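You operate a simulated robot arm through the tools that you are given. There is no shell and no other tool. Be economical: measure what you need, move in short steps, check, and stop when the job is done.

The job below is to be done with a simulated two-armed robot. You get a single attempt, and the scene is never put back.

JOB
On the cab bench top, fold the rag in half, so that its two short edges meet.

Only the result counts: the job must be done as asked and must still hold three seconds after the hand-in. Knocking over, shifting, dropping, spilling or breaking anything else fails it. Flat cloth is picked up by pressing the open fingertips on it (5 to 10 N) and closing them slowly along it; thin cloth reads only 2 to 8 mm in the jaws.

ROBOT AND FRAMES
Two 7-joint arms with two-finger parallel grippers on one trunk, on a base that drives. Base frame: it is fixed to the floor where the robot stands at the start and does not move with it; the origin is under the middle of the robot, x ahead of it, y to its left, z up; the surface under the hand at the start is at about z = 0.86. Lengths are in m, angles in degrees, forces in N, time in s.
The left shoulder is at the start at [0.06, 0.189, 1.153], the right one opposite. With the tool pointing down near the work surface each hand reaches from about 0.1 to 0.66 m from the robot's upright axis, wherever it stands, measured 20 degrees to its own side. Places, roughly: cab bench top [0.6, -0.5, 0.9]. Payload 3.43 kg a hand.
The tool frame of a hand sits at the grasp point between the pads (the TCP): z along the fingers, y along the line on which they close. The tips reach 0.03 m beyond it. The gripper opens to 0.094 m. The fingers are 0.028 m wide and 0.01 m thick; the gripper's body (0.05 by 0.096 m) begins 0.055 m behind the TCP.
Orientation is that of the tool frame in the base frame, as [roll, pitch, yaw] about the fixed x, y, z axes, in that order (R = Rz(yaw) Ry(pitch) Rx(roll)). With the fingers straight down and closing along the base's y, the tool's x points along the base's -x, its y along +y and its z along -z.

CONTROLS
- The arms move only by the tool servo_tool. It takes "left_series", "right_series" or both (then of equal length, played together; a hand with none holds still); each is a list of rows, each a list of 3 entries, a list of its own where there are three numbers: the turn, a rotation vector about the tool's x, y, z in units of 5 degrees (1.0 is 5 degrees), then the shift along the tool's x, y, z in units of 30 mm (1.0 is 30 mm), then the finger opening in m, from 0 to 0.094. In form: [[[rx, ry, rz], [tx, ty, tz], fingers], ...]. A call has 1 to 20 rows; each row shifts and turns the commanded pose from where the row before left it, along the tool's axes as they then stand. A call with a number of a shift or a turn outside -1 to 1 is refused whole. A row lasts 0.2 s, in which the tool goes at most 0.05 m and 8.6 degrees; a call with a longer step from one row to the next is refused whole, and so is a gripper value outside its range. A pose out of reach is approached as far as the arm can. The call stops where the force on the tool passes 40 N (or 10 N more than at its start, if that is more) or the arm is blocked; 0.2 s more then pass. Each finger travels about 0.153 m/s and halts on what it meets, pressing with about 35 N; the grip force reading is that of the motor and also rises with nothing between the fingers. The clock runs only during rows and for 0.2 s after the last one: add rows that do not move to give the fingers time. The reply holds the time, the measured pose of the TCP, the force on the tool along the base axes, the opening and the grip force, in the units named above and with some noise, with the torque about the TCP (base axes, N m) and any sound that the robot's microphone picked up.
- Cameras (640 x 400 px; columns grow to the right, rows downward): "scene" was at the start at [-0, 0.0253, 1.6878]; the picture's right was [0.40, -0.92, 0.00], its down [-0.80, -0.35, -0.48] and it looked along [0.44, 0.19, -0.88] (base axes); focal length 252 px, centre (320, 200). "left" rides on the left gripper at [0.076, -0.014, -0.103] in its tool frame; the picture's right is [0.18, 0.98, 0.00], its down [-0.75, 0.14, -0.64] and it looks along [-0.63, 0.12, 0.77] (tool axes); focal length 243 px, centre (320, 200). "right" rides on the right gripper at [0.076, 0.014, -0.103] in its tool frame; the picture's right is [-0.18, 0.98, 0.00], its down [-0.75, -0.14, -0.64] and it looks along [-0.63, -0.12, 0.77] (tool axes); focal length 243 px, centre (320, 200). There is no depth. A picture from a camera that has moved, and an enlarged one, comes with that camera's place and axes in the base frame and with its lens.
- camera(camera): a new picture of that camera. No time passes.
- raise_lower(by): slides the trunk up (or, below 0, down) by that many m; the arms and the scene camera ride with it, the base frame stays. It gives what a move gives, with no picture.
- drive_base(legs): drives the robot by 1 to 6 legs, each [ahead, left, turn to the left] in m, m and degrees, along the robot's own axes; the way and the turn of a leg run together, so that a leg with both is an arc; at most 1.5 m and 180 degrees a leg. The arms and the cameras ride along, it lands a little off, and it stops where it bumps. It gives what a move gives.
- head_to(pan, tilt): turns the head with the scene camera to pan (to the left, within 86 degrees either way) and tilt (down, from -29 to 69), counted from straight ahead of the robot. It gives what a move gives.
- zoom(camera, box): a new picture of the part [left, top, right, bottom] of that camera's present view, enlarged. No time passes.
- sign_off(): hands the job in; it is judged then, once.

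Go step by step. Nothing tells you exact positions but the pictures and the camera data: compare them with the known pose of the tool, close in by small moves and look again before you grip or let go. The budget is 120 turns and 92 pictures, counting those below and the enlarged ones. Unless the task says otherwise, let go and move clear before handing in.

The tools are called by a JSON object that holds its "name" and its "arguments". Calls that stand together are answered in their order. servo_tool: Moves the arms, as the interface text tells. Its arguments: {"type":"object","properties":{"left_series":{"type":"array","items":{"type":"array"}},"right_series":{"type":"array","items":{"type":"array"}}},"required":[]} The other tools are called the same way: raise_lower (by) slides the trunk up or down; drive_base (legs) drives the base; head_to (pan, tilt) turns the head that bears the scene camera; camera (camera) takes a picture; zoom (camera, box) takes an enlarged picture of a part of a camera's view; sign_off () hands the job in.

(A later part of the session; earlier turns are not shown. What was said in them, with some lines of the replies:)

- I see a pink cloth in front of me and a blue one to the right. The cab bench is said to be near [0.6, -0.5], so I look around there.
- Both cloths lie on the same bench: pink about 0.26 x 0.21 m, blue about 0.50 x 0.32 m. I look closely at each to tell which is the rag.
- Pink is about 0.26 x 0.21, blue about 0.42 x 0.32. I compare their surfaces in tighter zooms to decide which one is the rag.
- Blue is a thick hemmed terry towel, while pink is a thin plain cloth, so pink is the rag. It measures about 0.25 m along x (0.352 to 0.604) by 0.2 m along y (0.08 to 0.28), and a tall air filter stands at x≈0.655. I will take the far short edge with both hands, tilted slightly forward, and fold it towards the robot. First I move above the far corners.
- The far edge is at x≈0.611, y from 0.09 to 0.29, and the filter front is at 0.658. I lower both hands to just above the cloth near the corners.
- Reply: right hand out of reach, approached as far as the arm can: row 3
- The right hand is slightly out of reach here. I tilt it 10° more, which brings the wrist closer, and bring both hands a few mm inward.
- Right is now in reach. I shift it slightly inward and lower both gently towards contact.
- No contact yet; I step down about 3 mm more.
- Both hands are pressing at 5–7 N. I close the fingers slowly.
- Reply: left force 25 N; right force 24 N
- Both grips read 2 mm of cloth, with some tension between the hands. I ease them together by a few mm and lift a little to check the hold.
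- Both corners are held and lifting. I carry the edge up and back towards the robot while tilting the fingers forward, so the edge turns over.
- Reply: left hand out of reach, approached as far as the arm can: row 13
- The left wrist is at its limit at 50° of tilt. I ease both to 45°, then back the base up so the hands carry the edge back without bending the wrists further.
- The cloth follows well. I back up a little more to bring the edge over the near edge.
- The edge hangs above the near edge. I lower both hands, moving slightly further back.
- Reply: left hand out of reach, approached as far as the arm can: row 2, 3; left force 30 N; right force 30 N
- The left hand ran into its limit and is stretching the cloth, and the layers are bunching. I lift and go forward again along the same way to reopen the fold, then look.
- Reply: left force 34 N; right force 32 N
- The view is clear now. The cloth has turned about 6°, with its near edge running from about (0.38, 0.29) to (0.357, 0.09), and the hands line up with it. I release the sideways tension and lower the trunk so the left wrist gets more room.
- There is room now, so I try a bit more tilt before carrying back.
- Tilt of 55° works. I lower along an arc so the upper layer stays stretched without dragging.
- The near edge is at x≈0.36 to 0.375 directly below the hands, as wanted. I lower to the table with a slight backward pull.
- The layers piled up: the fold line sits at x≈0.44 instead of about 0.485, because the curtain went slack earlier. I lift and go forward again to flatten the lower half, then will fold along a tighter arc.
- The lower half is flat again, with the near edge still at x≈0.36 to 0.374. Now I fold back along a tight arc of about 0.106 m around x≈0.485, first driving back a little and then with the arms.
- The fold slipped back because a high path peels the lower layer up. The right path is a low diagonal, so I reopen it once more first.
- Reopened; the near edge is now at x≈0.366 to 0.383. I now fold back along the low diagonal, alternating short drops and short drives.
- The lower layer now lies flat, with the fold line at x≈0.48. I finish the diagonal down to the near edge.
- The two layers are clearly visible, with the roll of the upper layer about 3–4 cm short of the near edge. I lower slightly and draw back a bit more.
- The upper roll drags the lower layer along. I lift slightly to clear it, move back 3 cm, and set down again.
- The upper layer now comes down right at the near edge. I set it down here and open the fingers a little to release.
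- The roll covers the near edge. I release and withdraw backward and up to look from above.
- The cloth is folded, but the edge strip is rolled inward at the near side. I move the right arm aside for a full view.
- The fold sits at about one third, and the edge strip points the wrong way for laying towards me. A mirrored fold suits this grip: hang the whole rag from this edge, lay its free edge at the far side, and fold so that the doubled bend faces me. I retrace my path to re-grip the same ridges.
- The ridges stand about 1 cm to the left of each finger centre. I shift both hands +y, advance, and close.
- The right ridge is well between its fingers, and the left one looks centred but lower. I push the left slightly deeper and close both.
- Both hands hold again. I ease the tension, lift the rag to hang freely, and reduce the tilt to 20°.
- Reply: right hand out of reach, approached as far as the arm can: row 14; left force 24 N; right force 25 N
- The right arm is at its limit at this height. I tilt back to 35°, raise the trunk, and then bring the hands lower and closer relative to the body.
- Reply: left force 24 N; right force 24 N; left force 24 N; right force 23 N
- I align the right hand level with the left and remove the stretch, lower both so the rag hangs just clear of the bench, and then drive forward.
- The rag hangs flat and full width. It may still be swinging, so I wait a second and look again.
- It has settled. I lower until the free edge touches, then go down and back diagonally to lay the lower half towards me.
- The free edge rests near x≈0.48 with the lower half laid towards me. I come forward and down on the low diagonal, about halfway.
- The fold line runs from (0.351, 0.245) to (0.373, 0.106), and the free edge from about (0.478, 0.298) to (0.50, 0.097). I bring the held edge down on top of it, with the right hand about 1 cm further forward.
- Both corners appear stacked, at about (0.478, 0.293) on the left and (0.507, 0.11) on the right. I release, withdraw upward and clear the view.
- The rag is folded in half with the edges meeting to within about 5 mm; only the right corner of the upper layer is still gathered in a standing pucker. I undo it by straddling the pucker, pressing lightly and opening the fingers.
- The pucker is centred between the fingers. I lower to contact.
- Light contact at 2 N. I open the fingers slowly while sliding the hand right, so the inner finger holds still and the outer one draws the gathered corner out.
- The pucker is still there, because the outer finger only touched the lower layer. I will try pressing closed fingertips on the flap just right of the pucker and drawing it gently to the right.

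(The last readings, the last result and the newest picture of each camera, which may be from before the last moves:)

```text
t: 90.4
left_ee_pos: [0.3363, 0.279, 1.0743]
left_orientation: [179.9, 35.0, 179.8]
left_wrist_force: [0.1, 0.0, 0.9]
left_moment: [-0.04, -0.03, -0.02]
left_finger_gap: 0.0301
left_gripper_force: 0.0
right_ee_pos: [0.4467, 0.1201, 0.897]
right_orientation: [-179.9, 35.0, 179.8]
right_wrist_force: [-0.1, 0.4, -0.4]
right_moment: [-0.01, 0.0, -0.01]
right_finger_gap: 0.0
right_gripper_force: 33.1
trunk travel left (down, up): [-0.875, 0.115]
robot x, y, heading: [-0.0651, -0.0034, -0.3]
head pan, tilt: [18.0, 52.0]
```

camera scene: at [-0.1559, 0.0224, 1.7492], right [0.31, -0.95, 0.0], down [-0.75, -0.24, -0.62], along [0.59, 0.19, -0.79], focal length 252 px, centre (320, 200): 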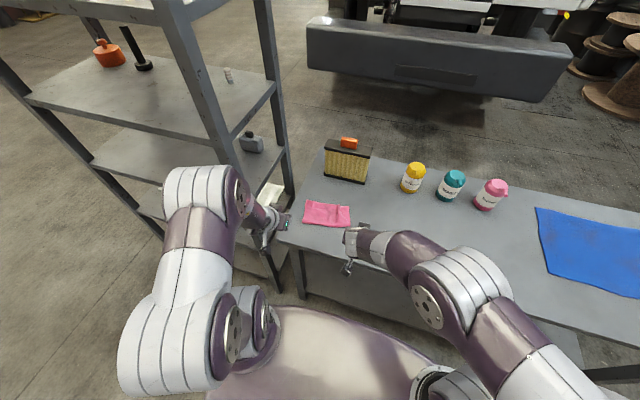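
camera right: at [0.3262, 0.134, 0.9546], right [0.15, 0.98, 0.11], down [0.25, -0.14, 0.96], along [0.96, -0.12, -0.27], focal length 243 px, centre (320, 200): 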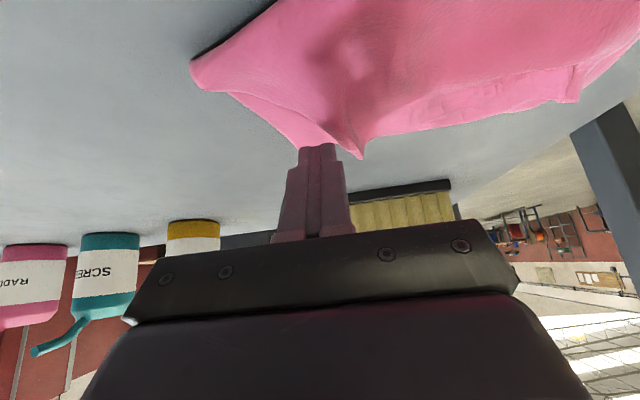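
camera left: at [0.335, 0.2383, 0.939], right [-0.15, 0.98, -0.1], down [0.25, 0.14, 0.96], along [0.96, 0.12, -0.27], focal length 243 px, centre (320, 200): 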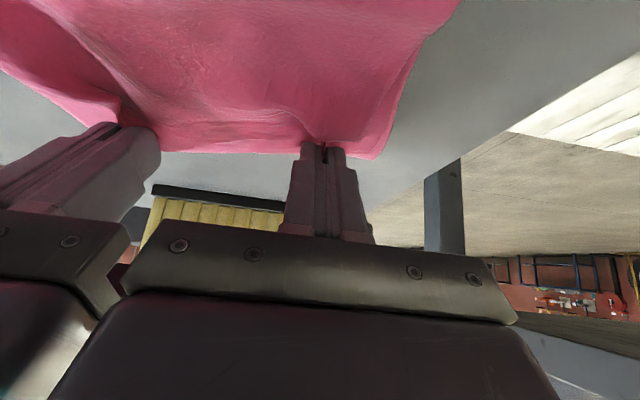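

Nearly in contact; I press about 1.5 mm more and draw slowly to the right.

{"name": "servo_tool", "arguments": {"right_series": [[[0, 0, 0], [0.025, 0, 0.035], 0], [[0, 0, 0], [0.012, 0, 0.018], 0], [[0, 0, 0], [0, -0.1, 0], 0], [[0, 0, 0], [0, -0.1, 0], 0], [[0, 0, 0], [0, -0.1, 0], 0], [[0, 0, 0], [0, -0.1, 0], 0], [[0, 0, 0], [0, 0, 0], 0]]}}

{"name": "camera", "arguments": {"camera": "right"}}

```text
t: 92.0
left_ee_pos: [0.336, 0.2791, 1.0745]
left_orientation: [179.9, 35.0, 179.8]
left_wrist_force: [0.8, -0.8, -0.2]
left_moment: [0.02, 0.03, 0.01]
left_finger_gap: 0.0301
left_gripper_force: 0.0
right_ee_pos: [0.4463, 0.1084, 0.8947]
right_orientation: [180.0, 35.0, 179.8]
right_wrist_force: [-1.1, 0.7, 0.1]
right_moment: [0.0, 0.0, 0.01]
right_finger_gap: 0.0
right_gripper_force: 32.9
trunk travel left (down, up): [-0.875, 0.115]
robot x, y, heading: [-0.0648, 0.0011, -0.1]
head pan, tilt: [18.0, 52.0]
```

```text
6 pictures are left
camera right: at [0.3254, 0.1239, 0.9358], right [0.15, 0.98, 0.11], down [0.25, -0.14, 0.96], along [0.96, -0.12, -0.27], focal length 243 px, centre (320, 200)
```

right: 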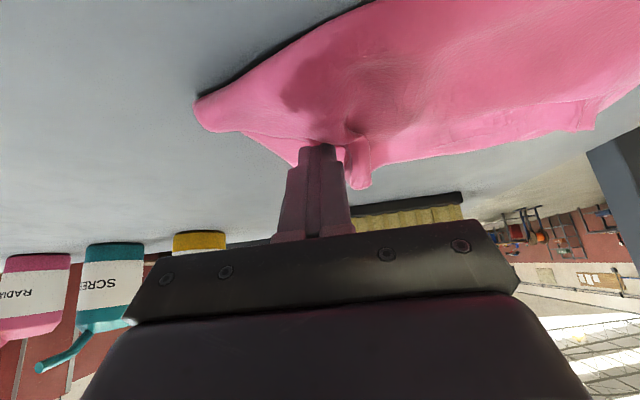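

There was no real contact yet. I press about 2 mm more from the original spot and draw further.

{"name": "servo_tool", "arguments": {"right_series": [[[0, 0, 0], [-0.05, 0, -0.08], 0], [[0, 0, 0], [0, 0.4, 0], 0], [[0, 0, 0], [0.05, 0, 0.08], 0], [[0, 0, 0], [0.038, 0, 0.055], 0], [[0, 0, 0], [0, 0, 0], 0]]}}

```text
t: 93.2
left_ee_pos: [0.3345, 0.2796, 1.0747]
left_orientation: [179.9, 35.2, 179.9]
left_wrist_force: [1.3, 1.1, -0.2]
left_moment: [-0.02, -0.02, 0.01]
left_finger_gap: 0.0299
left_gripper_force: 0.2
right_ee_pos: [0.447, 0.1209, 0.8941]
right_orientation: [179.9, 35.1, 179.7]
right_wrist_force: [-0.4, -0.2, 8.2]
right_moment: [-0.02, -0.03, 0.03]
right_finger_gap: 0.0001
right_gripper_force: 33.0
trunk travel left (down, up): [-0.875, 0.115]
robot x, y, heading: [-0.0644, -0.0007, -0.1]
head pan, tilt: [18.0, 52.0]
```

{"name": "servo_tool", "arguments": {"right_series": [[[0, 0, 0], [-0.008, -0.167, -0.012], 0], [[0, 0, 0], [0, -0.167, 0], 0], [[0, 0, 0], [0, -0.167, 0], 0], [[0, 0, 0], [0, -0.167, 0], 0], [[0, 0, 0], [0, -0.167, 0], 0], [[0, 0, 0], [0, -0.167, 0], 0], [[0, 0, 0], [0, 0, 0], 0]]}}

{"name": "camera", "arguments": {"camera": "right"}}

```text
t: 94.8
left_ee_pos: [0.3343, 0.279, 1.0754]
left_orientation: [179.8, 35.1, 179.8]
left_wrist_force: [-0.3, 0.2, -0.3]
left_moment: [0.01, 0.0, -0.02]
left_finger_gap: 0.0301
left_gripper_force: 0.0
right_ee_pos: [0.4459, 0.0911, 0.8934]
right_orientation: [179.9, 35.1, 179.8]
right_wrist_force: [-0.1, 2.0, 13.0]
right_moment: [0.08, -0.06, 0.0]
right_finger_gap: 0.0004
right_gripper_force: 32.9
trunk travel left (down, up): [-0.875, 0.115]
robot x, y, heading: [-0.0649, 0.0026, -0.2]
head pan, tilt: [18.0, 52.0]
```

```text
5 pictures are left
camera right: at [0.3247, 0.1057, 0.9344], right [0.15, 0.98, 0.11], down [0.25, -0.14, 0.96], along [0.96, -0.12, -0.26], focal length 243 px, centre (320, 200)
```

right: 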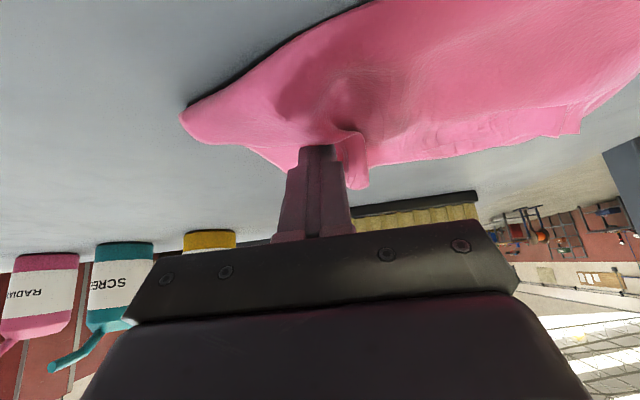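

The cloth moved along with the fingers. I lift straight off and look from above.

{"name": "servo_tool", "arguments": {"right_series": [[[0, 0, 0], [-0.287, 0, -0.41], 0], [[0, 0, 0], [-0.574, 0, -0.819], 0], [[0, 0, 0], [-0.574, 0, -0.819], 0], [[0, 0, 0], [0, -0.5, -1], 0], [[0, 0, 0], [0, -1, -1], 0], [[0, 0, 0], [0, -1, -1], 0], [[0, 0, 0], [0, -1, -1], 0], [[0, 0, 0], [0, -1, -1], 0]]}}

{"name": "drive_base", "arguments": {"legs": [[-0.1, 0, 0]]}}

{"name": "zoom", "arguments": {"camera": "scene", "box": [294, 190, 360, 238]}}

```text
t: 96.6
left_ee_pos: [0.3352, 0.2788, 1.0755]
left_orientation: [179.9, 35.2, 179.7]
left_wrist_force: [0.3, 0.8, -0.3]
left_moment: [0.0, 0.0, 0.0]
left_finger_gap: 0.0301
left_gripper_force: 0.1
right_ee_pos: [0.361, -0.0454, 1.0928]
right_orientation: [179.9, 35.1, 179.7]
right_wrist_force: [-1.1, -0.7, -0.7]
right_moment: [0.02, -0.01, 0.0]
right_finger_gap: 0.0
right_gripper_force: 32.9
trunk travel left (down, up): [-0.875, 0.115]
robot x, y, heading: [-0.0617, 0.0005, -0.2]
head pan, tilt: [18.0, 52.0]
```

```text
t: 97.8
left_ee_pos: [0.239, 0.2788, 1.0746]
left_orientation: [179.8, 35.0, 179.6]
left_wrist_force: [0.2, -0.6, -0.2]
left_moment: [-0.01, -0.04, 0.0]
left_finger_gap: 0.0299
left_gripper_force: 0.0
right_ee_pos: [0.2625, -0.0441, 1.0911]
right_orientation: [179.9, 34.9, 179.7]
right_wrist_force: [0.2, 0.4, 0.3]
right_moment: [-0.01, -0.03, -0.03]
right_finger_gap: 0.0
right_gripper_force: 32.6
trunk travel left (down, up): [-0.875, 0.115]
robot x, y, heading: [-0.165, -0.0021, 0.0]
head pan, tilt: [18.0, 52.0]
```

```text
8.33 times, centred on (327, 214) of scene
camera zoom: at [-0.1527, 0.0225, 1.7492], right [0.3, -0.95, 0.0], down [-0.75, -0.24, -0.62], along [0.59, 0.19, -0.79], focal length 2097 px, centre (262, 83)
```

zoom: 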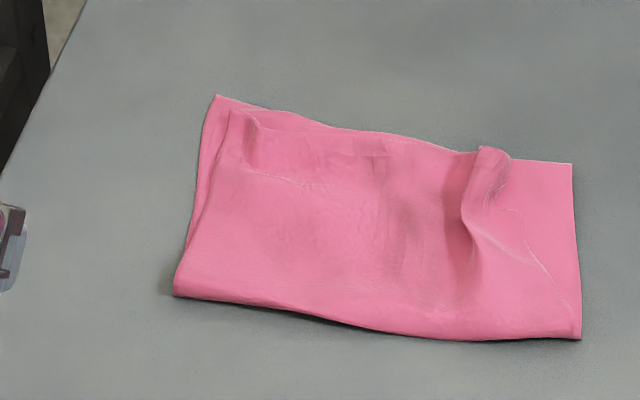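

The rag lies folded in half. Its two short edges lie on each other along their length, apart from a small pucker near the right corner, and nothing else has moved. Both hands are clear, so I hand in.

{"name": "sign_off", "arguments": {}}

```text
The job is handed in.
```

I folded the pink rag in half on the cab bench top and handed the job in. Along most of their length the two short edges meet to within about 5 mm.

The corners are less exact. At the right corner the upper layer is still gathered in a small standing pucker, so its corner sits about 3 cm in from the lower one. The left corner is about 1 cm off. I tried twice to work the right pucker out. The second try only shifted the whole rag about 3 cm to the right, so I left it.

There were two cloths on the bench. I took the thin pink one as the rag and left the thick blue one, which looked like a hemmed towel. I saw no contact with the filter or bottles, and both hands were clear at hand-in.
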